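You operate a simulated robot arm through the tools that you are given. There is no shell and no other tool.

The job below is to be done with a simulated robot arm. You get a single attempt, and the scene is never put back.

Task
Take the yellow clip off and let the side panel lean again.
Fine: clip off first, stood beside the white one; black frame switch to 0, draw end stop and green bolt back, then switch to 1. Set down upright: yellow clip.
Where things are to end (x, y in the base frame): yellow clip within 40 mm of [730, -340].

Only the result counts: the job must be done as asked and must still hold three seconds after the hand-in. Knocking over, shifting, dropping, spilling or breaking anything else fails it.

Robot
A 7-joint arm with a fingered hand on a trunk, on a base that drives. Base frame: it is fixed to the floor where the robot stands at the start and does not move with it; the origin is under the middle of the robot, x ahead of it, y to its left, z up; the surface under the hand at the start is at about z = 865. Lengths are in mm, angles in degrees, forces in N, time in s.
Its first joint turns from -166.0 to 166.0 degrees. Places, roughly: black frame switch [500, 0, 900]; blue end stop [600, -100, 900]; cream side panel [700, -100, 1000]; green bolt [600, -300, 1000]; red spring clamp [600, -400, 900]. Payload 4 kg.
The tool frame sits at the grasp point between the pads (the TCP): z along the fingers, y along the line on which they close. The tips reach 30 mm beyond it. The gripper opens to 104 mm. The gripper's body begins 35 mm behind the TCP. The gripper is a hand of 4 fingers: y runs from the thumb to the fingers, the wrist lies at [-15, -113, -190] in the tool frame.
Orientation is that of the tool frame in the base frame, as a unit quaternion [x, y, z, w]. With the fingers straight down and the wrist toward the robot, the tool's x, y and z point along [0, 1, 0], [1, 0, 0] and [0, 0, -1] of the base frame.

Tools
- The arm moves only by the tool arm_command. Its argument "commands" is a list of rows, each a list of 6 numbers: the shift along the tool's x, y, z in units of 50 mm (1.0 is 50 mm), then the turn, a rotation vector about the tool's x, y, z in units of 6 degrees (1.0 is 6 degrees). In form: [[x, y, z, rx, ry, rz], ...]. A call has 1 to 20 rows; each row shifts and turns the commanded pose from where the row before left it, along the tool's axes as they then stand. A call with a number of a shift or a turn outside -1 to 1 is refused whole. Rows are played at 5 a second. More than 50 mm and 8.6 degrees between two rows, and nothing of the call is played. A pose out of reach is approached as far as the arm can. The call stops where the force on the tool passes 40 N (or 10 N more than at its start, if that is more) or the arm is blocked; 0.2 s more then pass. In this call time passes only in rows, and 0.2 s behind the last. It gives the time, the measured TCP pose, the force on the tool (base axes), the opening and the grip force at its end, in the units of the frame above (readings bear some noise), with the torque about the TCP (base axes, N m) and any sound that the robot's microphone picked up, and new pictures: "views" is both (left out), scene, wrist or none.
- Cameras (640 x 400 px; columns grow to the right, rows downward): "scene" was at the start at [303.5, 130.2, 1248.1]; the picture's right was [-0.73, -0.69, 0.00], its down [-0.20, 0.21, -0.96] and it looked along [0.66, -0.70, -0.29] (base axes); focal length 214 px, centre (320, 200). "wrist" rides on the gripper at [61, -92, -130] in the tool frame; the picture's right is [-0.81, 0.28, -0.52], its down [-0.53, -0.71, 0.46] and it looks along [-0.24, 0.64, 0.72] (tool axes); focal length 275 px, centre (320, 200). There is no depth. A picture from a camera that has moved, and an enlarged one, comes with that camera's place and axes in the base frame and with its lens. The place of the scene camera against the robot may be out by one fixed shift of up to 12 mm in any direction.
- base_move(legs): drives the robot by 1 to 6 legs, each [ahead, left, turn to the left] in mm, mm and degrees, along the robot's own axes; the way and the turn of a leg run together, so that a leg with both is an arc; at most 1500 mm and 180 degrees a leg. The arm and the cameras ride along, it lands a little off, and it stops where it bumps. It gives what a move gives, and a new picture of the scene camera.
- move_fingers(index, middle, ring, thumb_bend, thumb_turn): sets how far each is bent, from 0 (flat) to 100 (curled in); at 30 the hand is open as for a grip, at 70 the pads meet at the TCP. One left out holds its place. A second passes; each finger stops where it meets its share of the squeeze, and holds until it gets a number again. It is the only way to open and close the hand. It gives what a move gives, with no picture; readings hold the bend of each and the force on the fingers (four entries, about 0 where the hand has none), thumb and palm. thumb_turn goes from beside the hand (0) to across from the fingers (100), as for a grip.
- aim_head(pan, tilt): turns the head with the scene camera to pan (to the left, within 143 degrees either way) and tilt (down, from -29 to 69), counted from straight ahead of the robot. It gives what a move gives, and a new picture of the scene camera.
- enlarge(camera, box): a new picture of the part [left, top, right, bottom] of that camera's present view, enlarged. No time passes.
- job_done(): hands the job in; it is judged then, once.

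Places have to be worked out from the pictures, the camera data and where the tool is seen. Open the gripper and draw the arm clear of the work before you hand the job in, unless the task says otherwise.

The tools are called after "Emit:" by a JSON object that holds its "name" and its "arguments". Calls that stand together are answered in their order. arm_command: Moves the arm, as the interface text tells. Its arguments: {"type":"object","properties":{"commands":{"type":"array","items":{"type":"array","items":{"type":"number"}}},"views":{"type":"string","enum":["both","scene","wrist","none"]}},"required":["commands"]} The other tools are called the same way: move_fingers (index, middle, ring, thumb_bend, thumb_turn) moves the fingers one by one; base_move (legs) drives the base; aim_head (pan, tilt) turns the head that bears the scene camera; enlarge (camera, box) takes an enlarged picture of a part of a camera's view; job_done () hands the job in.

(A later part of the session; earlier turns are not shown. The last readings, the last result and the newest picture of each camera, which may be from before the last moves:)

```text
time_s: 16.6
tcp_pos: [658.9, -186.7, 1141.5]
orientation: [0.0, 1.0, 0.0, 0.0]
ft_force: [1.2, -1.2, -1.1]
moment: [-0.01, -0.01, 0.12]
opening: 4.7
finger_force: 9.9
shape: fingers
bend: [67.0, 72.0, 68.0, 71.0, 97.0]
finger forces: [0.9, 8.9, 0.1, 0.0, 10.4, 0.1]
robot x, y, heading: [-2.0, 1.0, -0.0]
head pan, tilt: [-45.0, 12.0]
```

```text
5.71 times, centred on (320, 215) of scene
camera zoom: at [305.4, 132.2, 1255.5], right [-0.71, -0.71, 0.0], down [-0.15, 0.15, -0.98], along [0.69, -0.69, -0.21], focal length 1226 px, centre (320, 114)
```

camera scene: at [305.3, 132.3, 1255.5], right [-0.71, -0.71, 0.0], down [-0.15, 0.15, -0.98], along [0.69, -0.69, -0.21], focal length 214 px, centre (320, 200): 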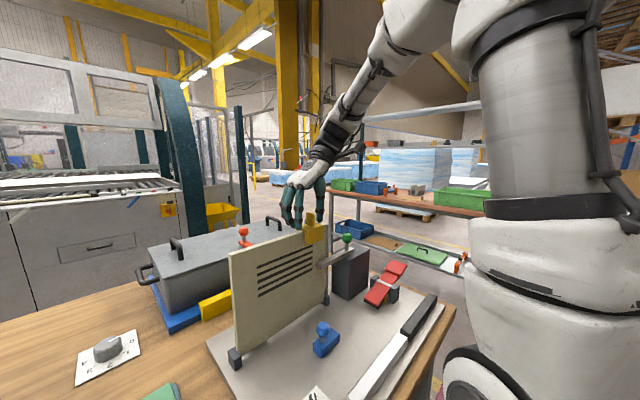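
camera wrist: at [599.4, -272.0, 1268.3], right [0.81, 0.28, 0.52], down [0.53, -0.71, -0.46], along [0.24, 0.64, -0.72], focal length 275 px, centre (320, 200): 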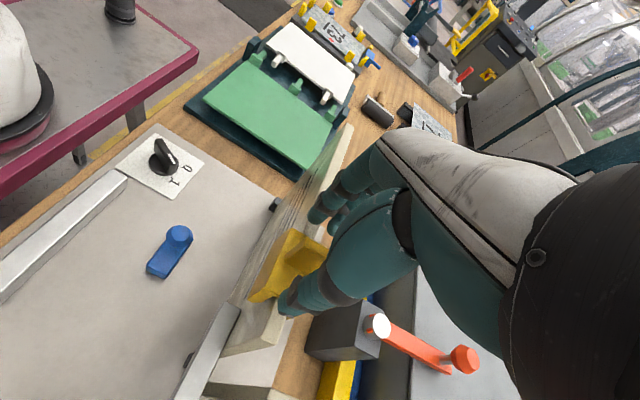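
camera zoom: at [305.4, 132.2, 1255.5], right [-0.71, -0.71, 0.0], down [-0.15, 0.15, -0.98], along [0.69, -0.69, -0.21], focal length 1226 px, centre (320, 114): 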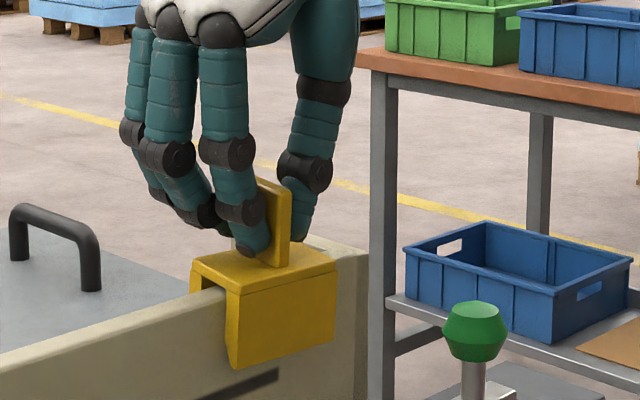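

The fin is held (thumb 10 N, middle 9 N, index touching). I firm up the index finger, then lift straight up in small steps.

Emit:
{"name": "move_fingers", "arguments": {"index": 78, "middle": 82, "ring": 74, "thumb_bend": 82}}

Emit:
{"name": "arm_command", "arguments": {"commands": [[0, 0, -0.2, 0, 0, 0], [0, 0, -0.2, 0, 0, 0], [0, 0, -0.2, 0, 0, 0]], "views": "both"}}

Emit:
{"name": "enlarge", "arguments": {"camera": "scene", "box": [270, 150, 370, 250]}}

```text
time_s: 17.6
tcp_pos: [658.4, -186.5, 1142.2]
orientation: [0.0, 1.0, 0.0, -0.001]
ft_force: [0.4, 0.1, -1.2]
moment: [-0.07, -0.01, 0.18]
opening: 2.4
finger_force: 16.9
shape: fingers
bend: [73.0, 73.0, 74.0, 71.0, 97.0]
finger forces: [7.3, 9.4, 0.0, 0.1, 17.2, 0.0]
robot x, y, heading: [0.6, -1.7, -0.1]
head pan, tilt: [-45.0, 12.0]
```

```text
time_s: 18.4
tcp_pos: [658.7, -186.5, 1170.9]
orientation: [0.0, 1.0, 0.001, 0.0]
ft_force: [-0.8, -0.7, 0.4]
moment: [-0.01, -0.02, 0.01]
opening: 3.0
finger_force: 14.9
shape: fingers
bend: [73.0, 75.0, 74.0, 73.0, 94.0]
finger forces: [11.5, 3.0, 0.0, 0.1, 14.7, 0.1]
robot x, y, heading: [-2.7, -1.9, 0.1]
head pan, tilt: [-45.0, 12.0]
camera scene: at [305.4, 132.3, 1255.5], right [-0.71, -0.71, 0.0], down [-0.15, 0.15, -0.98], along [0.69, -0.69, -0.21], focal length 214 px, centre (320, 200)
camera wrist: at [598.2, -277.6, 1301.9], right [0.81, 0.27, 0.52], down [0.53, -0.71, -0.46], along [0.24, 0.64, -0.72], focal length 275 px, centre (320, 200)
```

scene: 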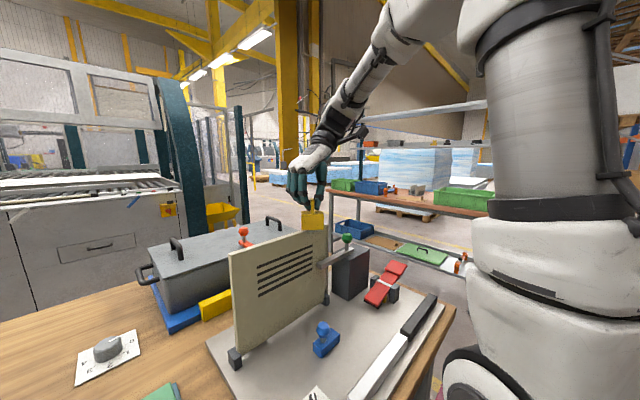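
wrist: 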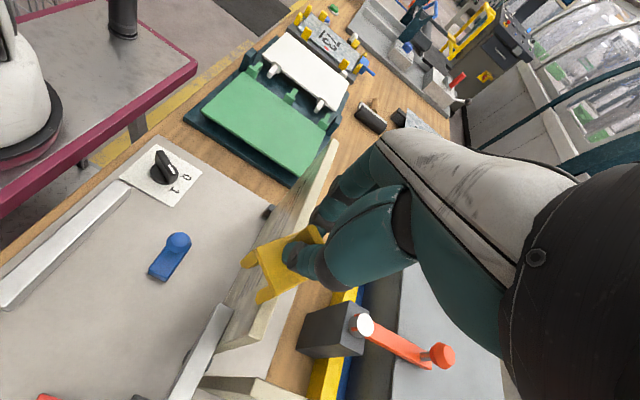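

```text
4.00 times, centred on (320, 200) of scene
camera zoom: at [305.4, 132.3, 1255.5], right [-0.71, -0.71, 0.0], down [-0.15, 0.15, -0.98], along [0.69, -0.69, -0.21], focal length 858 px, centre (320, 200)
```

zoom: 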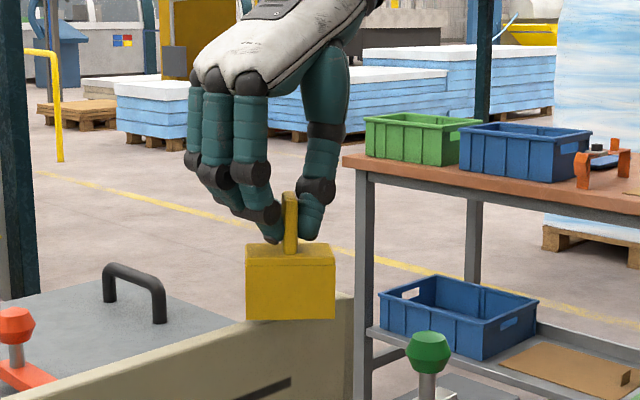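

The clip is off, but it yawed about 45° in the grip when it came free; it hangs upright and is still held with about 15 N. I lift it well clear of the panel and end plate and check it stays steady.

Emit:
{"name": "arm_command", "arguments": {"commands": [[0, 0, -0.3, 0, 0, 0], [0, 0, -0.3, 0, 0, 0], [0, 0, -0.3, 0, 0, 0], [0, 0, -0.3, 0, 0, 0]], "views": "both"}}

Emit:
{"name": "enlarge", "arguments": {"camera": "scene", "box": [260, 120, 370, 240]}}

Emit:
{"name": "enlarge", "arguments": {"camera": "wrist", "box": [220, 180, 380, 330]}}

```text
time_s: 19.4
tcp_pos: [659.4, -184.8, 1231.0]
orientation: [0.0, 1.0, 0.0, 0.0]
ft_force: [0.3, -0.9, -0.1]
moment: [-0.01, 0.02, -0.01]
opening: 3.0
finger_force: 15.0
shape: fingers
bend: [73.0, 75.0, 74.0, 73.0, 94.0]
finger forces: [11.6, 3.1, 0.1, 0.0, 14.6, 0.1]
robot x, y, heading: [0.1, 1.0, 0.1]
head pan, tilt: [-45.0, 12.0]
camera scene: at [305.4, 132.3, 1255.5], right [-0.71, -0.71, 0.0], down [-0.15, 0.15, -0.98], along [0.69, -0.69, -0.21], focal length 214 px, centre (320, 200)
camera wrist: at [598.3, -276.1, 1362.2], right [0.81, 0.28, 0.52], down [0.53, -0.71, -0.46], along [0.24, 0.64, -0.72], focal length 275 px, centre (320, 200)
```

scene: 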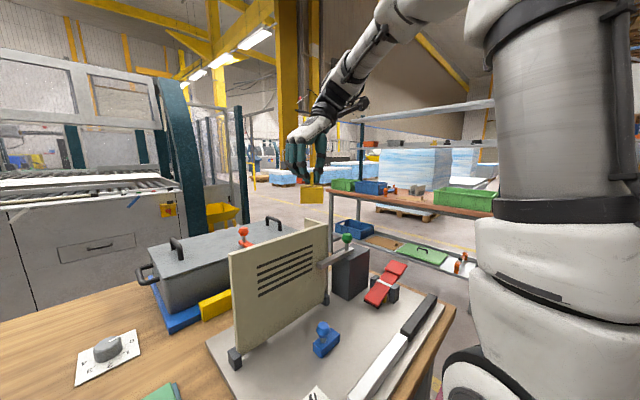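
wrist: 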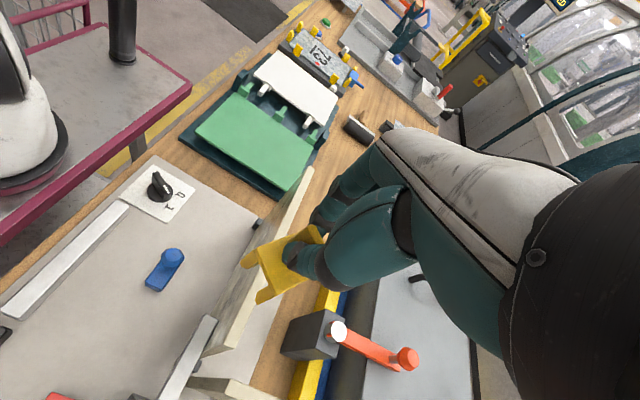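

```text
3.33 times, centred on (315, 180) of scene
camera zoom: at [305.4, 132.3, 1255.5], right [-0.71, -0.71, 0.0], down [-0.15, 0.15, -0.98], along [0.69, -0.69, -0.21], focal length 715 px, centre (337, 267)
```

zoom: 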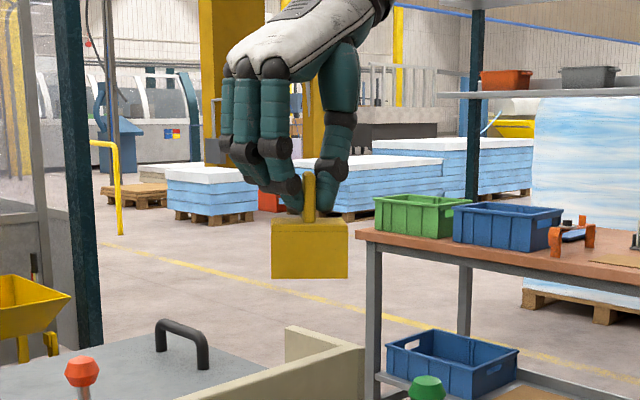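

```text
2.67 times, centred on (300, 255) of wrist
camera zoom: at [598.3, -276.1, 1362.2], right [0.81, 0.28, 0.52], down [0.53, -0.71, -0.46], along [0.24, 0.64, -0.72], focal length 734 px, centre (373, 53)
```

zoom: 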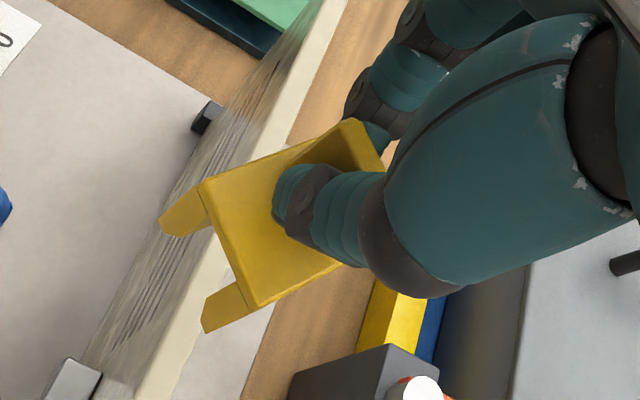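

The clip hangs steady and upright, and the panel stays put. I carry it slowly at this height over to above the set-down spot at about (730,-333).

Emit:
{"name": "arm_command", "arguments": {"commands": [[-0.178, -0.37, 0, 0, 0, 0], [-0.178, -0.37, 0, 0, 0, 0], [-0.178, -0.37, 0, 0, 0, 0], [-0.178, -0.37, 0, 0, 0, 0], [-0.178, -0.37, 0, 0, 0, 0], [-0.178, -0.37, 0, 0, 0, 0], [-0.178, -0.37, 0, 0, 0, 0], [-0.178, -0.37, 0, 0, 0, 0]], "views": "both"}}

Emit:
{"name": "enlarge", "arguments": {"camera": "wrist", "box": [160, 160, 400, 400]}}

Emit:
{"name": "enlarge", "arguments": {"camera": "scene", "box": [280, 120, 400, 300]}}

```text
time_s: 21.2
tcp_pos: [730.4, -335.4, 1231.6]
orientation: [0.001, 1.0, 0.0, 0.0]
ft_force: [0.1, -0.4, 1.1]
moment: [-0.01, -0.04, 0.04]
opening: 2.9
finger_force: 14.7
shape: fingers
bend: [73.0, 75.0, 74.0, 73.0, 94.0]
finger forces: [11.7, 2.9, 0.0, 0.0, 14.7, 0.0]
robot x, y, heading: [-2.5, 0.8, -0.1]
head pan, tilt: [-45.0, 12.0]
camera scene: at [305.2, 132.5, 1255.5], right [-0.71, -0.71, 0.0], down [-0.15, 0.15, -0.98], along [0.69, -0.69, -0.21], focal length 214 px, centre (320, 200)
camera wrist: at [669.6, -425.6, 1362.4], right [0.81, 0.28, 0.52], down [0.53, -0.71, -0.46], along [0.24, 0.64, -0.72], focal length 275 px, centre (320, 200)
```

scene: 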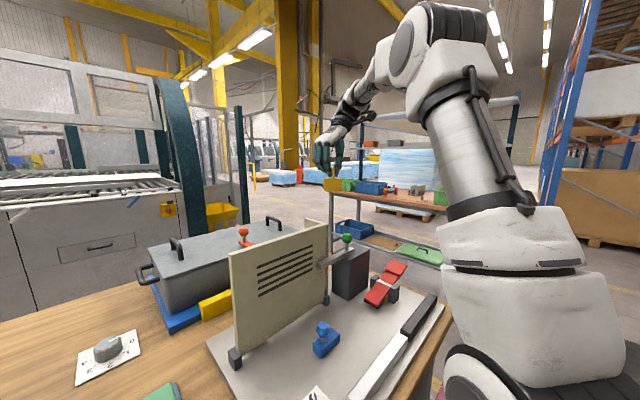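
wrist: 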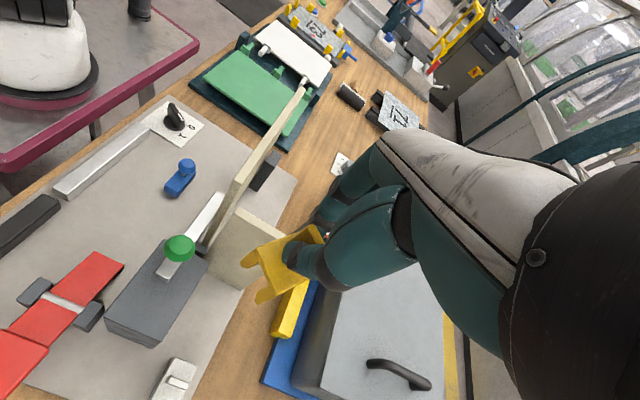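

```text
1.67 times, centred on (280, 280) of wrist
camera zoom: at [669.6, -425.6, 1362.4], right [0.81, 0.28, 0.52], down [0.53, -0.71, -0.46], along [0.24, 0.64, -0.72], focal length 459 px, centre (387, 67)
```

zoom: 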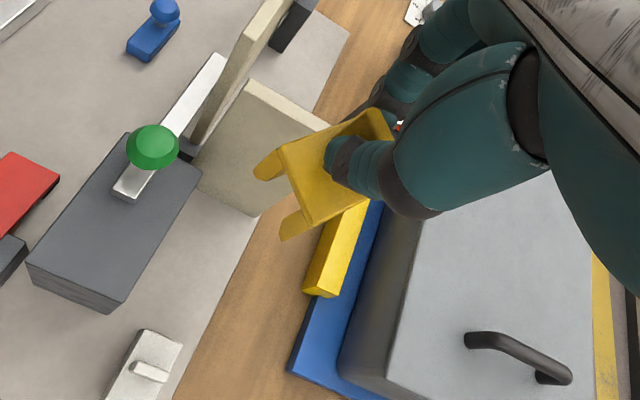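

```text
2.22 times, centred on (340, 210) of scene
camera zoom: at [305.2, 132.5, 1255.5], right [-0.71, -0.71, 0.0], down [-0.15, 0.15, -0.98], along [0.69, -0.69, -0.21], focal length 477 px, centre (276, 178)
```

zoom: 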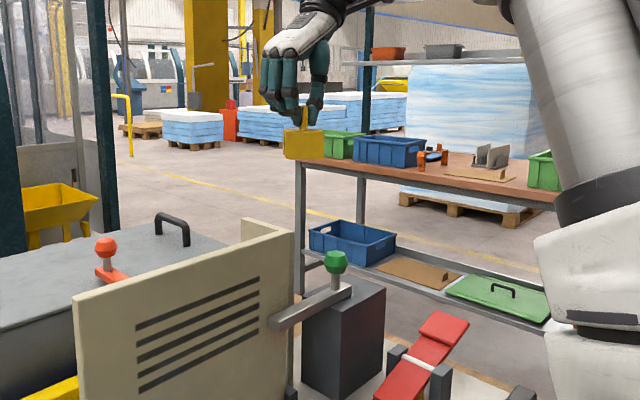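

TCP is at (730,-335) and I compute the clip centre near (725,-334), clear of tower, end plate and white clip. I lower it in steps to about z=991 and look.

Emit:
{"name": "arm_command", "arguments": {"commands": [[0, 0, 0.6, 0, 0, 0], [0, 0, 0.6, 0, 0, 0], [0, 0, 0.6, 0, 0, 0], [0, 0, 0.6, 0, 0, 0], [0, 0, 0.6, 0, 0, 0], [0, 0, 0.6, 0, 0, 0], [0, 0, 0.6, 0, 0, 0], [0, 0, 0.6, 0, 0, 0]], "views": "wrist"}}

Emit:
{"name": "aim_head", "arguments": {"pan": -48, "tilt": 25}}

Emit:
{"name": "enlarge", "arguments": {"camera": "wrist", "box": [160, 160, 400, 400]}}

Emit:
{"name": "enlarge", "arguments": {"camera": "scene", "box": [260, 60, 420, 240]}}

```text
time_s: 23.0
tcp_pos: [730.7, -333.5, 990.8]
orientation: [0.0, 1.0, 0.0, 0.0]
ft_force: [0.0, -0.3, 1.0]
moment: [-0.01, -0.01, -0.01]
opening: 2.9
finger_force: 14.1
shape: fingers
bend: [73.0, 75.0, 74.0, 73.0, 94.0]
finger forces: [12.0, 2.7, 0.1, 0.0, 14.7, 0.1]
robot x, y, heading: [-1.8, 1.5, 0.0]
head pan, tilt: [-45.0, 12.0]
camera wrist: at [669.4, -423.7, 1121.6], right [0.81, 0.28, 0.52], down [0.53, -0.71, -0.45], along [0.24, 0.64, -0.72], focal length 275 px, centre (320, 200)
```

wrist: 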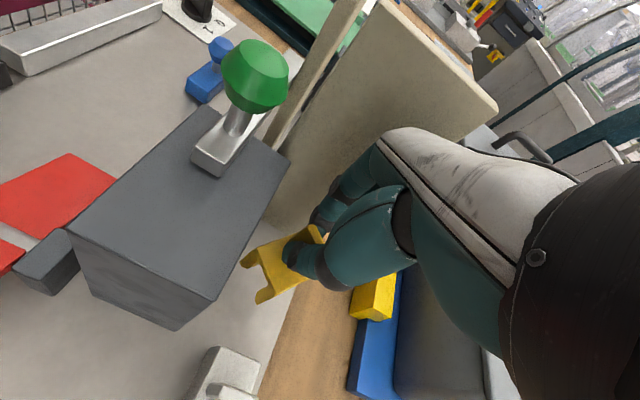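

```text
time_s: 23.7
tcp_pos: [730.9, -333.2, 991.3]
orientation: [0.0, 1.0, 0.0, 0.0]
ft_force: [0.2, 0.8, 1.3]
moment: [-0.03, 0.03, 0.03]
opening: 2.9
finger_force: 14.6
shape: fingers
bend: [73.0, 75.0, 74.0, 73.0, 94.0]
finger forces: [11.9, 2.8, 0.0, 0.1, 14.9, 0.0]
robot x, y, heading: [-1.9, 2.9, 0.0]
head pan, tilt: [-48.0, 25.0]
camera scene: at [301.1, 129.7, 1234.5], right [-0.74, -0.67, 0.0], down [-0.28, 0.31, -0.91], along [0.61, -0.67, -0.42], focal length 214 px, centre (320, 200)
```

scene: 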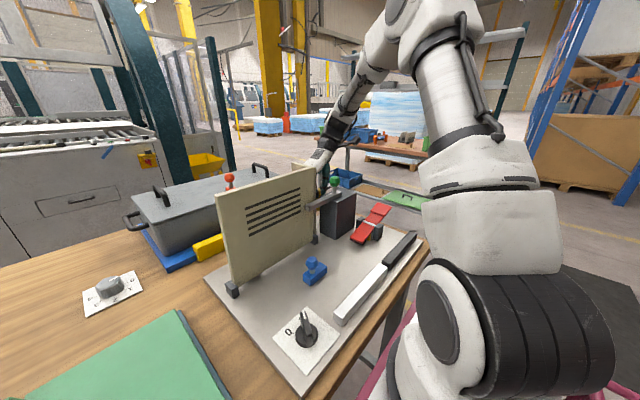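

```text
1.67 times, centred on (280, 280) of wrist
camera zoom: at [669.4, -424.0, 1121.9], right [0.81, 0.28, 0.52], down [0.53, -0.71, -0.46], along [0.24, 0.64, -0.72], focal length 459 px, centre (387, 67)
```

zoom: 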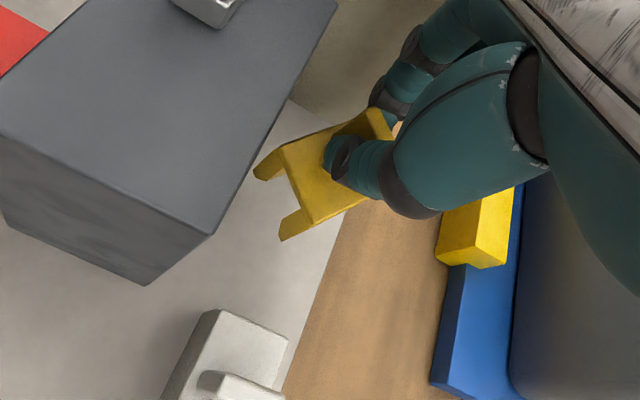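

```text
2.22 times, centred on (340, 150) of scene
camera zoom: at [301.1, 129.7, 1234.5], right [-0.74, -0.67, 0.0], down [-0.28, 0.31, -0.91], along [0.61, -0.67, -0.42], focal length 477 px, centre (276, 311)
```

zoom: 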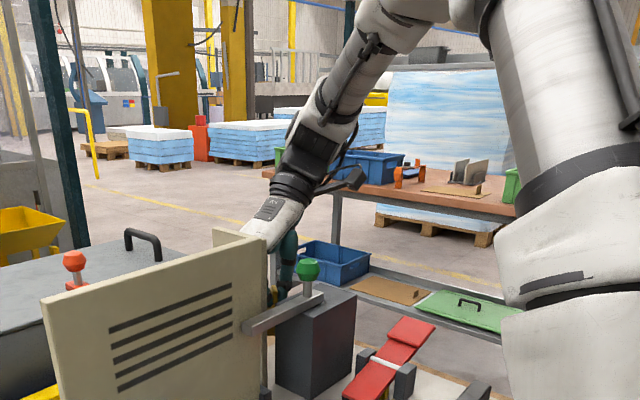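

The descent is clear on all sides, and the plate's back edge is near x≈764, beyond the clip. I lower another 26 mm, then go in small steps to feel for contact.

Emit:
{"name": "arm_command", "arguments": {"commands": [[0, 0, 0.2, 0, 0, 0], [0, 0, 0.2, 0, 0, 0], [0, 0, 0.12, 0, 0, 0]], "views": "none"}}

Emit:
{"name": "enlarge", "arguments": {"camera": "wrist", "box": [160, 160, 400, 400]}}

Emit:
{"name": "arm_command", "arguments": {"commands": [[0, 0, 0.06, 0, 0, 0]], "views": "none"}}

Emit:
{"name": "arm_command", "arguments": {"commands": [[0, 0, 0.06, 0, 0, 0]], "views": "none"}}

```text
time_s: 24.5
tcp_pos: [730.5, -332.8, 964.5]
orientation: [-0.001, 1.0, -0.001, 0.0]
ft_force: [0.1, 0.1, -0.3]
moment: [0.01, 0.02, -0.02]
opening: 2.7
finger_force: 15.2
shape: fingers
bend: [73.0, 75.0, 74.0, 73.0, 94.0]
finger forces: [11.9, 2.7, 0.0, 0.0, 14.7, 0.0]
robot x, y, heading: [-0.3, -2.8, -0.2]
head pan, tilt: [-48.0, 25.0]
```

```text
1.67 times, centred on (280, 280) of wrist
camera zoom: at [669.2, -423.9, 1095.1], right [0.81, 0.28, 0.52], down [0.53, -0.71, -0.46], along [0.24, 0.65, -0.72], focal length 459 px, centre (387, 67)
```

zoom: 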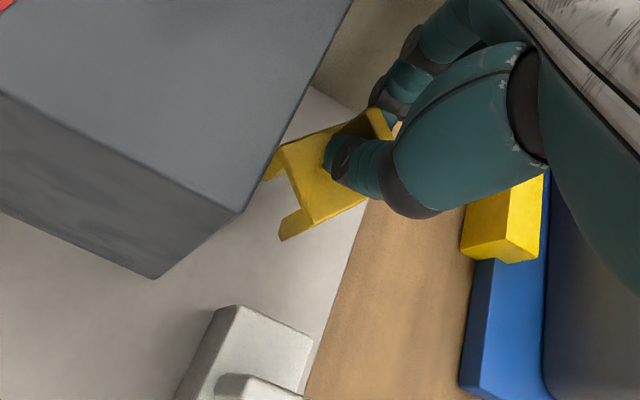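

```text
time_s: 24.9
tcp_pos: [730.5, -332.7, 961.4]
orientation: [0.0, 1.0, 0.0, 0.0]
ft_force: [-0.7, -0.3, -0.1]
moment: [0.04, 0.0, 0.01]
opening: 2.8
finger_force: 14.7
shape: fingers
bend: [73.0, 75.0, 74.0, 73.0, 94.0]
finger forces: [11.9, 2.7, 0.1, 0.0, 14.8, 0.0]
robot x, y, heading: [-0.4, -0.2, -0.1]
head pan, tilt: [-48.0, 25.0]
```

```text
time_s: 25.3
tcp_pos: [730.5, -333.2, 957.7]
orientation: [-0.001, 1.0, 0.0, 0.0]
ft_force: [-1.0, -0.4, -0.8]
moment: [-0.03, 0.02, 0.03]
opening: 3.0
finger_force: 14.6
shape: fingers
bend: [73.0, 75.0, 74.0, 73.0, 94.0]
finger forces: [11.9, 2.7, 0.0, 0.1, 14.7, 0.0]
robot x, y, heading: [-2.4, 1.7, -0.0]
head pan, tilt: [-48.0, 25.0]
```

No contact yet at z≈958, and the nearest leg is about 20 mm from the tower. I continue down in 3 mm steps.

Emit:
{"name": "arm_command", "arguments": {"commands": [[0, 0, 0.06, 0, 0, 0]], "views": "none"}}

Emit:
{"name": "arm_command", "arguments": {"commands": [[0, 0, 0.06, 0, 0, 0]], "views": "none"}}

Emit:
{"name": "arm_command", "arguments": {"commands": [[0, 0, 0.05, 0, 0, 0]], "views": "wrist"}}

```text
time_s: 25.7
tcp_pos: [730.6, -333.7, 956.5]
orientation: [0.0, 1.0, -0.001, 0.0]
ft_force: [0.0, 0.2, -0.3]
moment: [-0.03, -0.03, 0.0]
opening: 2.8
finger_force: 14.9
shape: fingers
bend: [73.0, 75.0, 74.0, 73.0, 94.0]
finger forces: [11.8, 2.7, 0.1, 0.1, 14.8, 0.1]
robot x, y, heading: [0.6, 4.1, -0.1]
head pan, tilt: [-48.0, 25.0]
```

```text
time_s: 26.1
tcp_pos: [731.0, -334.3, 953.4]
orientation: [0.0, 1.0, 0.0, 0.0]
ft_force: [-0.1, -0.3, 0.3]
moment: [0.03, -0.01, 0.02]
opening: 2.9
finger_force: 14.8
shape: fingers
bend: [73.0, 75.0, 74.0, 73.0, 94.0]
finger forces: [12.0, 2.6, 0.0, 0.0, 14.8, 0.0]
robot x, y, heading: [1.1, 2.9, 0.0]
head pan, tilt: [-48.0, 25.0]
```

```text
time_s: 26.5
tcp_pos: [730.0, -334.6, 951.2]
orientation: [0.0, 1.0, -0.001, 0.0]
ft_force: [1.3, 0.3, -0.3]
moment: [0.03, -0.01, -0.01]
opening: 2.8
finger_force: 14.7
shape: fingers
bend: [73.0, 75.0, 74.0, 73.0, 94.0]
finger forces: [12.0, 2.7, 0.0, 0.0, 14.8, 0.0]
robot x, y, heading: [1.2, 2.2, 0.0]
head pan, tilt: [-48.0, 25.0]
camera wrist: at [669.8, -424.9, 1081.6], right [0.81, 0.27, 0.52], down [0.53, -0.71, -0.46], along [0.24, 0.64, -0.72], focal length 275 px, centre (320, 200)
```

wrist: 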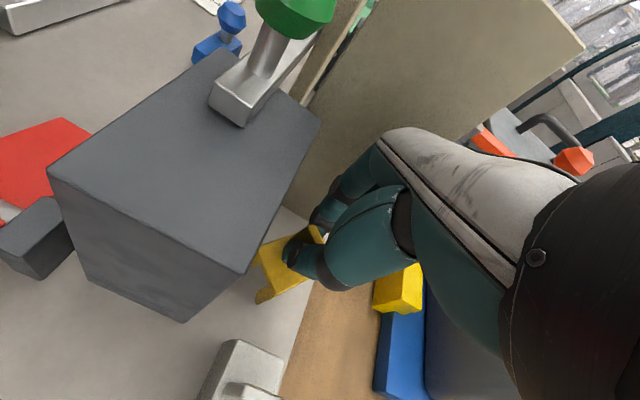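

Still free at z=951. I keep lowering in small steps, watching the force.

Emit:
{"name": "arm_command", "arguments": {"commands": [[0, 0, 0.05, 0, 0, 0]], "views": "none"}}

Emit:
{"name": "arm_command", "arguments": {"commands": [[0, 0, 0.05, 0, 0, 0]], "views": "none"}}

Emit:
{"name": "arm_command", "arguments": {"commands": [[0, 0, 0.04, 0, 0, 0]], "views": "none"}}

Emit:
{"name": "enlarge", "arguments": {"camera": "wrist", "box": [220, 200, 340, 330]}}

```text
time_s: 26.9
tcp_pos: [731.3, -334.1, 948.1]
orientation: [0.0, 1.0, 0.0, -0.001]
ft_force: [0.0, -0.2, -0.7]
moment: [0.01, -0.02, -0.02]
opening: 2.8
finger_force: 14.1
shape: fingers
bend: [73.0, 75.0, 74.0, 73.0, 94.0]
finger forces: [11.8, 2.7, 0.0, 0.0, 14.7, 0.0]
robot x, y, heading: [-0.2, 2.9, 0.3]
head pan, tilt: [-48.0, 25.0]
```

```text
time_s: 27.3
tcp_pos: [730.1, -333.4, 945.6]
orientation: [0.0, 1.0, 0.0, 0.0]
ft_force: [-0.4, 0.1, -0.2]
moment: [0.0, -0.01, 0.0]
opening: 2.4
finger_force: 15.0
shape: fingers
bend: [73.0, 75.0, 74.0, 73.0, 94.0]
finger forces: [11.9, 2.7, 0.0, 0.0, 14.7, 0.1]
robot x, y, heading: [0.4, 1.6, -0.2]
head pan, tilt: [-48.0, 25.0]
```

```text
time_s: 27.7
tcp_pos: [729.1, -334.2, 943.1]
orientation: [0.0, 1.0, 0.0, 0.0]
ft_force: [0.8, 0.0, -0.7]
moment: [-0.01, -0.01, 0.04]
opening: 2.7
finger_force: 14.6
shape: fingers
bend: [73.0, 75.0, 74.0, 73.0, 94.0]
finger forces: [11.9, 2.7, 0.0, 0.1, 14.7, 0.0]
robot x, y, heading: [-3.8, 0.3, 0.3]
head pan, tilt: [-48.0, 25.0]
```

```text
3.08 times, centred on (280, 265) of wrist
camera zoom: at [669.0, -424.4, 1074.8], right [0.81, 0.27, 0.52], down [0.53, -0.71, -0.46], along [0.24, 0.64, -0.72], focal length 847 px, centre (443, 0)
```

zoom: 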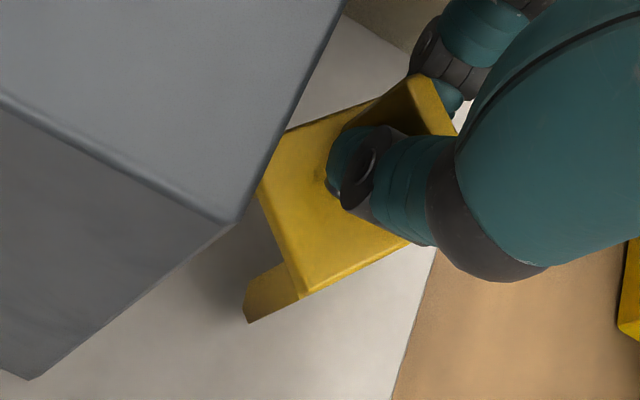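

I compute the leg bottoms near z≈870, so contact should be very close. I continue in 2 mm steps.

Emit:
{"name": "arm_command", "arguments": {"commands": [[0, 0, 0.04, 0, 0, 0]], "views": "none"}}

Emit:
{"name": "arm_command", "arguments": {"commands": [[0, 0, 0.04, 0, 0, 0]], "views": "none"}}

Emit:
{"name": "arm_command", "arguments": {"commands": [[0, 0, 0.04, 0, 0, 0]], "views": "none"}}

```text
time_s: 28.1
tcp_pos: [730.4, -333.3, 942.7]
orientation: [0.001, 1.0, 0.0, 0.0]
ft_force: [-0.3, 0.8, 0.0]
moment: [0.0, 0.04, -0.01]
opening: 2.7
finger_force: 14.6
shape: fingers
bend: [73.0, 75.0, 74.0, 73.0, 94.0]
finger forces: [11.9, 2.6, 0.1, 0.1, 14.6, 0.1]
robot x, y, heading: [-1.2, -0.4, -0.0]
head pan, tilt: [-48.0, 25.0]
```

```text
time_s: 28.5
tcp_pos: [729.9, -333.2, 940.7]
orientation: [0.0, 1.0, 0.0, 0.0]
ft_force: [0.2, -0.6, -0.4]
moment: [0.01, 0.01, 0.04]
opening: 2.8
finger_force: 14.5
shape: fingers
bend: [73.0, 75.0, 74.0, 73.0, 94.0]
finger forces: [11.9, 2.6, 0.1, 0.0, 14.8, 0.0]
robot x, y, heading: [2.2, -4.3, -0.1]
head pan, tilt: [-48.0, 25.0]
```

```text
time_s: 28.9
tcp_pos: [729.1, -333.8, 936.8]
orientation: [0.0, 1.0, -0.001, 0.0]
ft_force: [-0.3, 1.0, 0.3]
moment: [0.0, -0.02, 0.0]
opening: 2.8
finger_force: 15.1
shape: fingers
bend: [73.0, 75.0, 74.0, 73.0, 94.0]
finger forces: [11.8, 2.8, 0.0, 0.1, 14.7, 0.0]
robot x, y, heading: [1.4, -1.2, -0.1]
head pan, tilt: [-48.0, 25.0]
```

Still no contact force at z≈937. I look at the gap and keep going in 2 mm steps.

Emit:
{"name": "arm_command", "arguments": {"commands": [[0, 0, 0.04, 0, 0, 0]], "views": "none"}}

Emit:
{"name": "arm_command", "arguments": {"commands": [[0, 0, 0.04, 0, 0, 0]], "views": "none"}}

Emit:
{"name": "enlarge", "arguments": {"camera": "wrist", "box": [220, 200, 340, 330]}}

```text
time_s: 29.3
tcp_pos: [729.2, -334.4, 935.6]
orientation: [0.0, 1.0, 0.0, 0.0]
ft_force: [-0.5, 0.0, 0.3]
moment: [0.0, 0.01, 0.02]
opening: 2.7
finger_force: 14.6
shape: fingers
bend: [73.0, 75.0, 74.0, 73.0, 94.0]
finger forces: [12.0, 2.8, 0.0, 0.0, 14.7, 0.1]
robot x, y, heading: [0.1, 3.5, 0.0]
head pan, tilt: [-48.0, 25.0]
```

```text
time_s: 29.7
tcp_pos: [730.1, -335.0, 934.2]
orientation: [0.001, 1.0, 0.0, 0.002]
ft_force: [-0.8, -2.3, 10.8]
moment: [-0.06, 0.15, 0.03]
opening: 2.6
finger_force: 15.7
shape: fingers
bend: [73.0, 75.0, 74.0, 73.0, 94.0]
finger forces: [11.9, 2.5, 0.1, 0.1, 17.2, 0.0]
robot x, y, heading: [1.4, -2.9, 0.1]
head pan, tilt: [-48.0, 25.0]
```

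```text
3.08 times, centred on (280, 265) of wrist
camera zoom: at [669.1, -424.6, 1065.4], right [0.81, 0.27, 0.52], down [0.53, -0.71, -0.45], along [0.24, 0.64, -0.72], focal length 847 px, centre (443, 0)
```

zoom: 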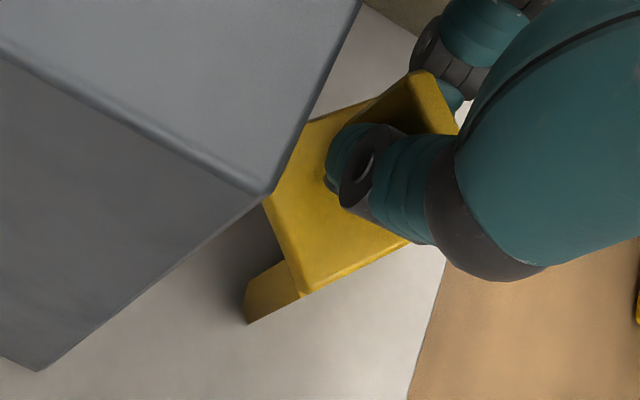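

Contact: 11 N upward at z≈934, so the legs are on the plate. I ease up 1 mm to take off most of the pressure, then open the fingers gently.

Emit:
{"name": "arm_command", "arguments": {"commands": [[0, 0, -0.02, 0, 0, 0]], "views": "none"}}

Emit:
{"name": "move_fingers", "arguments": {"index": 67, "middle": 67, "ring": 64, "thumb_bend": 67}}

Emit:
{"name": "enlarge", "arguments": {"camera": "wrist", "box": [220, 200, 340, 330]}}

```text
time_s: 30.1
tcp_pos: [729.6, -335.1, 934.7]
orientation: [0.001, 1.0, 0.0, 0.0]
ft_force: [0.0, -1.8, 6.7]
moment: [-0.05, 0.06, 0.02]
opening: 2.5
finger_force: 15.7
shape: fingers
bend: [73.0, 75.0, 74.0, 73.0, 94.0]
finger forces: [12.2, 3.1, 0.0, 0.1, 16.2, 0.0]
robot x, y, heading: [0.3, -3.9, 0.1]
head pan, tilt: [-48.0, 25.0]
```

```text
time_s: 31.1
tcp_pos: [730.4, -335.4, 934.6]
orientation: [0.0, 1.0, 0.0, 0.0]
ft_force: [-0.8, 0.5, -1.8]
moment: [0.0, -0.01, 0.0]
opening: 8.5
finger_force: 0.2
shape: fingers
bend: [67.0, 67.0, 64.0, 67.0, 97.0]
finger forces: [0.1, 0.1, 0.1, 0.0, 0.0, 0.0]
robot x, y, heading: [-3.6, -1.7, 0.0]
head pan, tilt: [-48.0, 25.0]
```

```text
3.08 times, centred on (280, 265) of wrist
camera zoom: at [669.3, -424.9, 1065.7], right [0.81, 0.27, 0.52], down [0.53, -0.71, -0.46], along [0.24, 0.64, -0.72], focal length 847 px, centre (443, 0)
```

zoom: 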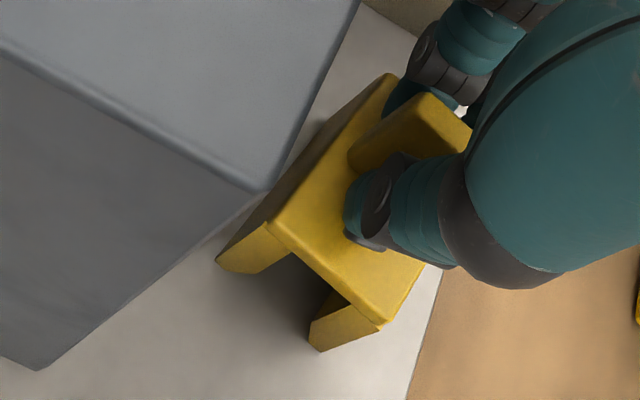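

The clip stands on its legs and the fingers carry no force now. I open a bit more, check, then rise straight up.

Emit:
{"name": "move_fingers", "arguments": {"index": 60, "middle": 60, "ring": 60, "thumb_bend": 60}}

Emit:
{"name": "enlarge", "arguments": {"camera": "wrist", "box": [220, 180, 360, 330]}}

```text
time_s: 32.1
tcp_pos: [729.7, -334.4, 935.7]
orientation: [0.0, 1.0, 0.001, 0.0]
ft_force: [0.6, -0.4, 0.1]
moment: [0.01, -0.01, -0.01]
opening: 25.6
finger_force: 0.6
shape: fingers
bend: [60.0, 60.0, 60.0, 60.0, 97.0]
finger forces: [0.0, 0.6, 0.0, 0.0, 0.1, 0.1]
robot x, y, heading: [-0.6, 2.0, 0.1]
head pan, tilt: [-48.0, 25.0]
```

```text
2.67 times, centred on (290, 255) of wrist
camera zoom: at [669.3, -424.9, 1065.7], right [0.81, 0.28, 0.52], down [0.53, -0.71, -0.46], along [0.24, 0.64, -0.72], focal length 734 px, centre (400, 53)
```

zoom: 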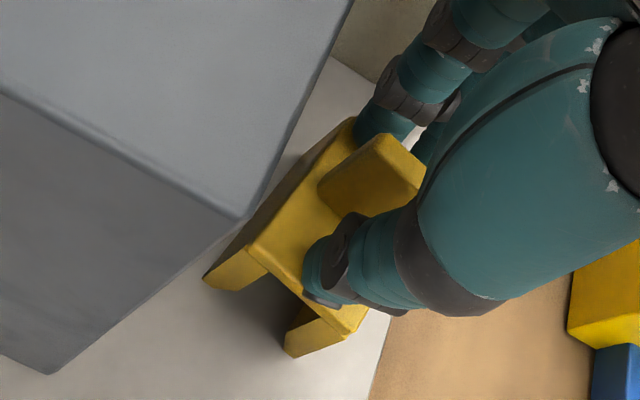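

The clip stands upright with the fin a touch nearer the fingers (0.6 N on the middle one). I shift the hand 4 mm toward +y to clear it and rise straight up.

Emit:
{"name": "arm_command", "arguments": {"commands": [[0, 0.08, 0, 0, 0, 0], [0, 0, -0.2, 0, 0, 0], [0, 0, -0.4, 0, 0, 0], [0, 0, -0.6, 0, 0, 0]], "views": "wrist"}}

Emit:
{"name": "enlarge", "arguments": {"camera": "wrist", "box": [180, 180, 380, 400]}}

```text
time_s: 33.1
tcp_pos: [729.1, -329.7, 996.2]
orientation: [0.0, 1.0, 0.0, 0.001]
ft_force: [1.3, -0.7, 0.0]
moment: [0.0, 0.0, 0.01]
opening: 25.7
finger_force: 0.2
shape: fingers
bend: [60.0, 60.0, 60.0, 60.0, 97.0]
finger forces: [0.0, 0.0, 0.1, 0.0, 0.0, 0.0]
robot x, y, heading: [-3.7, 1.5, -0.0]
head pan, tilt: [-48.0, 25.0]
camera wrist: at [668.4, -420.4, 1126.9], right [0.81, 0.27, 0.52], down [0.53, -0.71, -0.46], along [0.24, 0.65, -0.72], focal length 275 px, centre (320, 200)
```

wrist: 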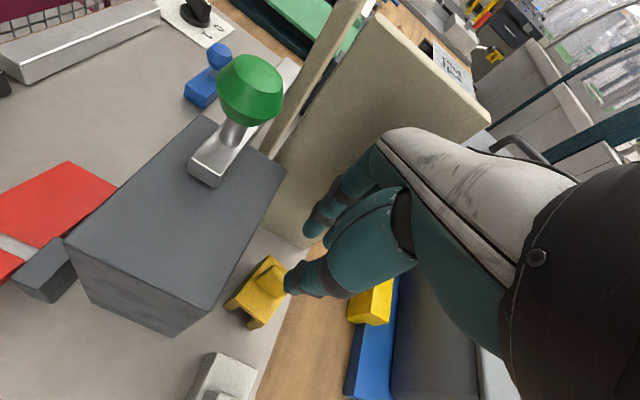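

```text
1.82 times, centred on (280, 290) of wrist
camera zoom: at [668.4, -420.4, 1126.9], right [0.81, 0.27, 0.52], down [0.53, -0.71, -0.46], along [0.24, 0.65, -0.72], focal length 500 px, centre (393, 36)
```

zoom: 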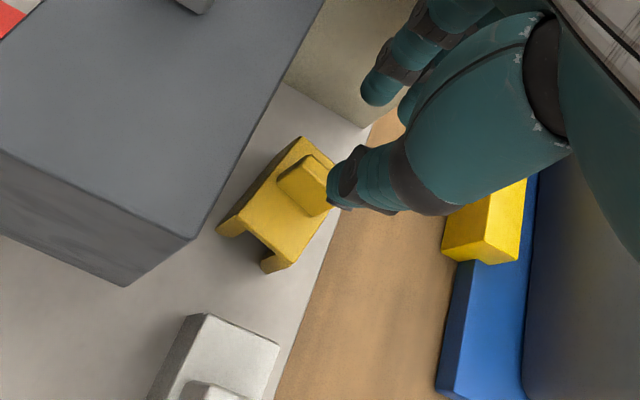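

The yellow clip stands upright at about (722,-339), within tolerance and clear of the white one. I raise the arm well clear and look behind the robot, since the switch is too close to reach from here.

Emit:
{"name": "arm_command", "arguments": {"commands": [[0, 0, -0.9, 0, 0, 0], [0, 0, -0.9, 0, 0, 0], [0, 0, -0.9, 0, 0, 0], [0, 0, -0.9, 0, 0, 0], [0, 0, -0.9, 0, 0, 0], [0, 0, -0.9, 0, 0, 0], [0, 0, -0.9, 0, 0, 0]], "views": "wrist"}}

Emit:
{"name": "aim_head", "arguments": {"pan": 140, "tilt": 30}}

Emit:
{"name": "aim_head", "arguments": {"pan": -140, "tilt": 30}}

Emit:
{"name": "aim_head", "arguments": {"pan": 0, "tilt": 60}}

```text
time_s: 34.7
tcp_pos: [729.8, -330.2, 1309.8]
orientation: [0.001, 1.0, 0.001, -0.001]
ft_force: [0.4, -0.2, 0.6]
moment: [0.0, 0.0, 0.02]
opening: 25.6
finger_force: 0.1
shape: fingers
bend: [60.0, 60.0, 60.0, 60.0, 97.0]
finger forces: [0.1, 0.0, 0.0, 0.0, 0.1, 0.1]
robot x, y, heading: [-0.9, -5.0, -0.0]
head pan, tilt: [-48.0, 25.0]
camera wrist: at [669.7, -421.4, 1441.1], right [0.81, 0.27, 0.52], down [0.53, -0.71, -0.46], along [0.24, 0.64, -0.72], focal length 275 px, centre (320, 200)
```

wrist: 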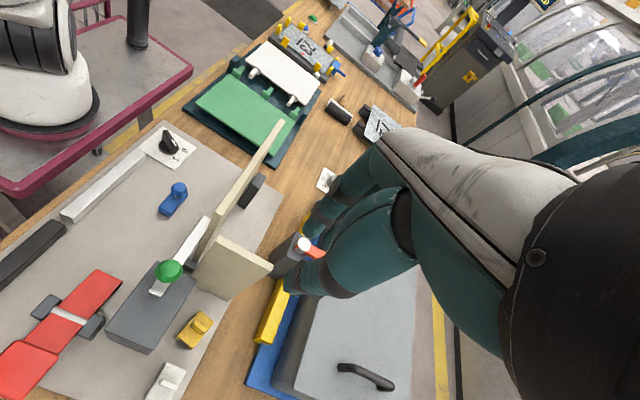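

```text
time_s: 37.5
tcp_pos: [730.9, -330.6, 1309.8]
orientation: [0.0, 1.0, 0.0, 0.001]
ft_force: [0.9, -0.2, 0.0]
moment: [-0.03, 0.04, 0.03]
opening: 25.9
finger_force: 0.1
shape: fingers
bend: [60.0, 60.0, 60.0, 60.0, 97.0]
finger forces: [0.0, 0.0, 0.0, 0.0, 0.1, 0.1]
robot x, y, heading: [1.2, 1.8, -0.1]
head pan, tilt: [140.0, 30.0]
camera scene: at [170.2, 256.3, 1226.5], right [0.64, 0.77, 0.0], down [0.38, -0.32, -0.87], along [-0.66, 0.56, -0.5], focal length 214 px, centre (320, 200)
```

scene: 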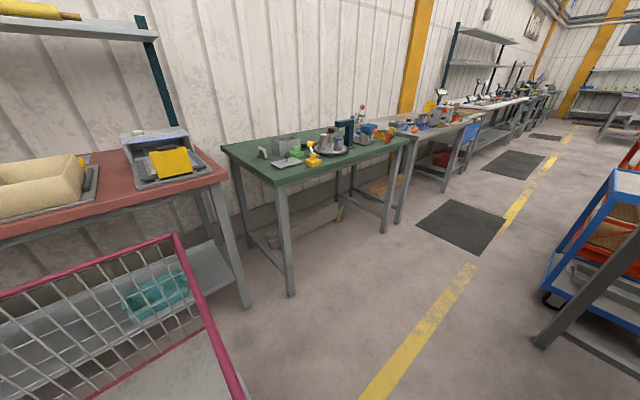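

```text
time_s: 41.4
tcp_pos: [730.4, -330.5, 1310.1]
orientation: [0.0, 1.0, 0.0, 0.0]
ft_force: [0.3, 0.1, -0.5]
moment: [-0.03, 0.02, -0.02]
opening: 25.7
finger_force: 0.1
shape: fingers
bend: [60.0, 60.0, 60.0, 60.0, 97.0]
finger forces: [0.0, 0.1, 0.0, 0.0, 0.1, 0.1]
robot x, y, heading: [-5.0, 4.1, 0.1]
head pan, tilt: [-140.0, 30.0]
camera scene: at [170.2, 140.0, 1226.5], right [-0.64, 0.77, 0.0], down [0.38, 0.32, -0.87], along [-0.66, -0.56, -0.5], focal length 214 px, centre (320, 200)
```

scene: 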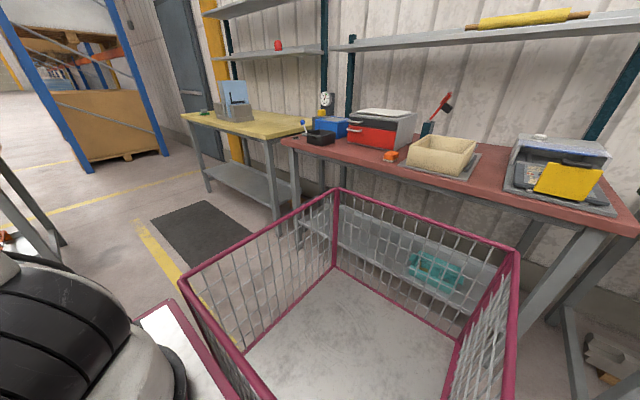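

```text
time_s: 43.6
tcp_pos: [730.5, -330.1, 1309.4]
orientation: [0.0, 1.0, 0.001, 0.0]
ft_force: [-0.5, 0.6, 0.0]
moment: [0.01, 0.01, 0.03]
opening: 25.9
finger_force: 0.0
shape: fingers
bend: [60.0, 60.0, 60.0, 60.0, 97.0]
finger forces: [0.1, 0.0, 0.0, 0.0, 0.0, 0.0]
robot x, y, heading: [0.9, 0.4, -0.1]
head pan, tilt: [0.0, 60.0]
camera scene: at [306.1, 198.1, 1184.4], right [0.0, -1.0, 0.0], down [-0.87, 0.0, -0.5], along [0.5, 0.0, -0.87], focal length 214 px, centre (320, 200)
```

scene: 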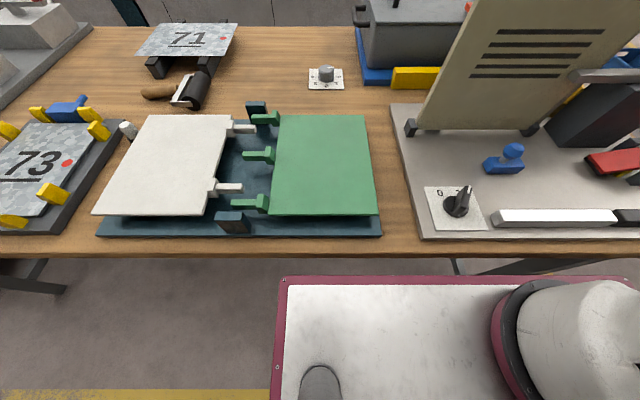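

There is a red table roughly 150–200 mm behind the robot's basket, so backing up is limited. I look down at the robot's own deck and arm column to learn where the arm stands.

Emit:
{"name": "aim_head", "arguments": {"pan": -100, "tilt": 45}}

Emit:
{"name": "aim_head", "arguments": {"pan": 180, "tilt": 65}}

Emit:
{"name": "aim_head", "arguments": {"pan": -60, "tilt": 30}}

```text
time_s: 45.4
tcp_pos: [730.3, -330.8, 1309.8]
orientation: [0.0, 1.0, 0.0, 0.0]
ft_force: [0.3, -0.3, 0.0]
moment: [0.03, 0.0, 0.01]
opening: 25.9
finger_force: 0.0
shape: fingers
bend: [60.0, 60.0, 60.0, 60.0, 97.0]
finger forces: [0.0, 0.0, 0.1, 0.0, 0.0, 0.0]
robot x, y, heading: [1.6, 1.0, -0.2]
head pan, tilt: [-100.0, 45.0]
camera scene: at [225.4, 118.1, 1203.8], right [-0.98, 0.17, 0.0], down [0.12, 0.7, -0.71], along [-0.12, -0.7, -0.71], focal length 214 px, centre (320, 200)
```

scene: 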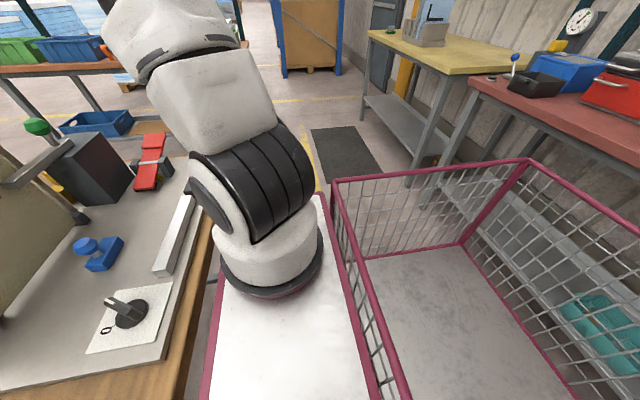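

```text
time_s: 48.8
tcp_pos: [730.2, -331.3, 1309.7]
orientation: [0.0, 1.0, 0.001, 0.001]
ft_force: [-0.3, 0.1, 0.4]
moment: [-0.02, 0.0, -0.01]
opening: 25.8
finger_force: 0.1
shape: fingers
bend: [60.0, 60.0, 60.0, 60.0, 97.0]
finger forces: [0.0, 0.0, 0.0, 0.0, 0.0, 0.1]
robot x, y, heading: [1.7, -1.5, -0.0]
head pan, tilt: [143.2, 65.0]
camera scene: at [190.8, 234.5, 1178.8], right [0.6, 0.8, 0.0], down [0.73, -0.54, -0.42], along [-0.34, 0.25, -0.91], focal length 214 px, centre (320, 200)
```

scene: 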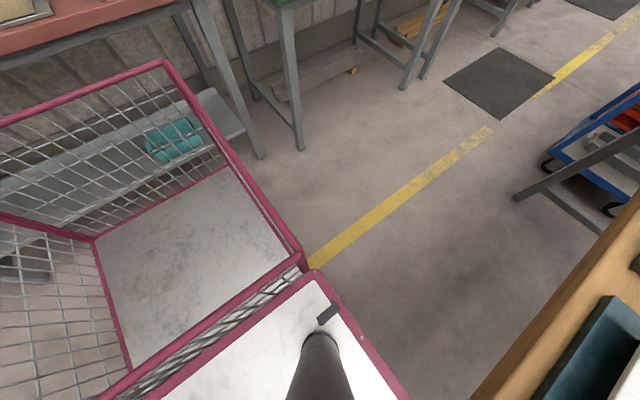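

```text
time_s: 51.8
tcp_pos: [729.9, -329.8, 1309.7]
orientation: [0.0, 1.0, 0.0, -0.001]
ft_force: [-0.7, -0.5, -0.3]
moment: [0.0, -0.03, 0.01]
opening: 25.6
finger_force: 0.0
shape: fingers
bend: [60.0, 60.0, 60.0, 60.0, 97.0]
finger forces: [0.0, 0.1, 0.1, 0.0, 0.1, 0.0]
robot x, y, heading: [-0.3, 1.9, 0.0]
head pan, tilt: [-60.0, 30.0]
camera scene: at [284.7, 119.9, 1226.4], right [-0.87, -0.5, 0.0], down [-0.25, 0.43, -0.87], along [0.43, -0.75, -0.5], focal length 214 px, centre (320, 200)
```

scene: 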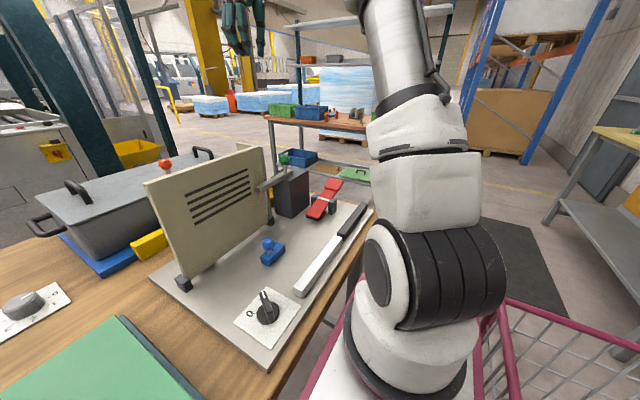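

The basket belongs to the robot and its rear is near x≈-350, while the red table behind starts near x≈-750, so I have room. I drive straight back 240 mm, which brings switch, stop and bolt all into reach.

Emit:
{"name": "base_move", "arguments": {"legs": [[-240, 0, 0]]}}

Emit:
{"name": "aim_head", "arguments": {"pan": -30, "tilt": 35}}

```text
time_s: 53.5
tcp_pos: [489.8, -328.9, 1310.4]
orientation: [-0.001, 1.0, -0.001, 0.0]
ft_force: [-0.4, 0.1, 0.7]
moment: [-0.01, -0.01, 0.0]
opening: 25.8
finger_force: 0.1
shape: fingers
bend: [60.0, 60.0, 60.0, 60.0, 97.0]
finger forces: [0.0, 0.0, 0.1, 0.0, 0.0, 0.0]
robot x, y, heading: [-243.3, -2.6, 0.2]
head pan, tilt: [-60.0, 30.0]
camera scene: at [41.4, 120.3, 1226.4], right [-0.86, -0.5, 0.0], down [-0.25, 0.43, -0.87], along [0.43, -0.75, -0.5], focal length 214 px, centre (320, 200)
```

scene: 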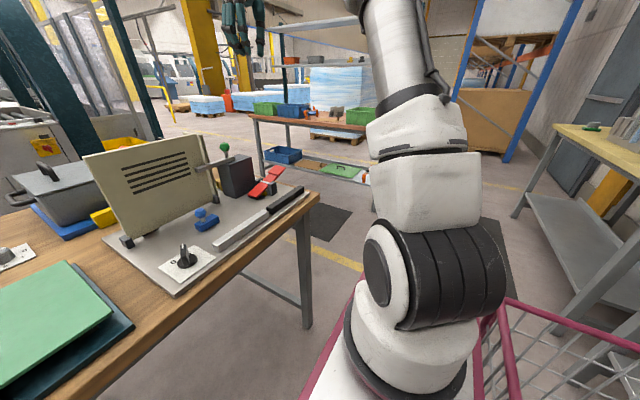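

```text
time_s: 54.5
tcp_pos: [487.6, -328.3, 1309.0]
orientation: [-0.002, 1.0, 0.001, 0.0]
ft_force: [0.2, 0.2, -0.7]
moment: [-0.04, -0.03, -0.02]
opening: 25.7
finger_force: 0.1
shape: fingers
bend: [60.0, 60.0, 60.0, 60.0, 97.0]
finger forces: [0.0, 0.1, 0.0, 0.1, 0.0, 0.0]
robot x, y, heading: [-241.8, -1.3, 0.5]
head pan, tilt: [-30.0, 35.0]
camera scene: at [72.4, 154.6, 1218.7], right [-0.5, -0.87, 0.0], down [-0.5, 0.29, -0.82], along [0.71, -0.41, -0.57], focal length 214 px, centre (320, 200)
```

scene: 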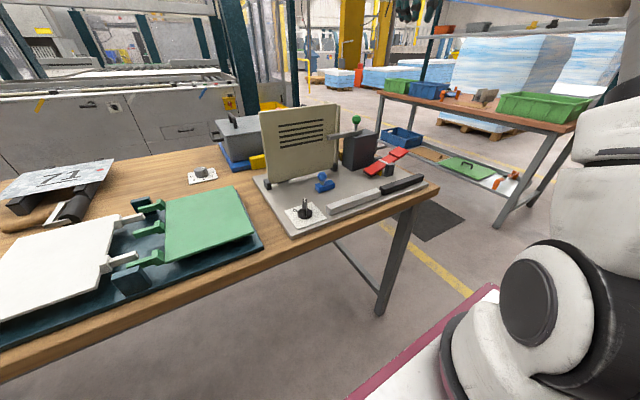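

The base stands at x≈-242. I bring the hand over toward the switch at about (467,-60,1160) and turn it 30° so the finger line will be across the handle, then look from the wrist.

Emit:
{"name": "arm_command", "arguments": {"commands": [[0.07, 0.9, 0.5, 0, 0, 0], [0.07, 0.9, 0.5, 0, 0, 0], [0.07, 0.9, 0.5, 0, 0, 0], [0.07, 0.9, 0.5, 0, 0, 0], [0.07, 0.9, 0.5, 0, 0, 0], [0.07, 0.9, 0.5, 0, 0, 0], [0, 0, 0, 0, 0, 1], [0, 0, 0, 0, 0, 1], [0, 0, 0, 0, 0, 1], [0, 0, 0, 0, 0, 1], [0, 0, 0, 0, 0, 1]], "views": "both"}}

Emit:
{"name": "enlarge", "arguments": {"camera": "wrist", "box": [200, 140, 400, 320]}}

```text
refused: row 1 steps farther than a row can; nothing moved
```

```text
2.22 times, centred on (300, 230) of wrist
camera zoom: at [428.1, -419.7, 1440.7], right [0.81, 0.28, 0.52], down [0.53, -0.71, -0.46], along [0.24, 0.65, -0.72], focal length 612 px, centre (364, 133)
```

zoom: 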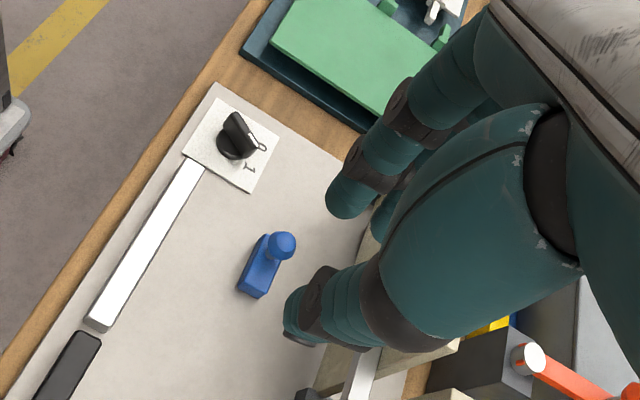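

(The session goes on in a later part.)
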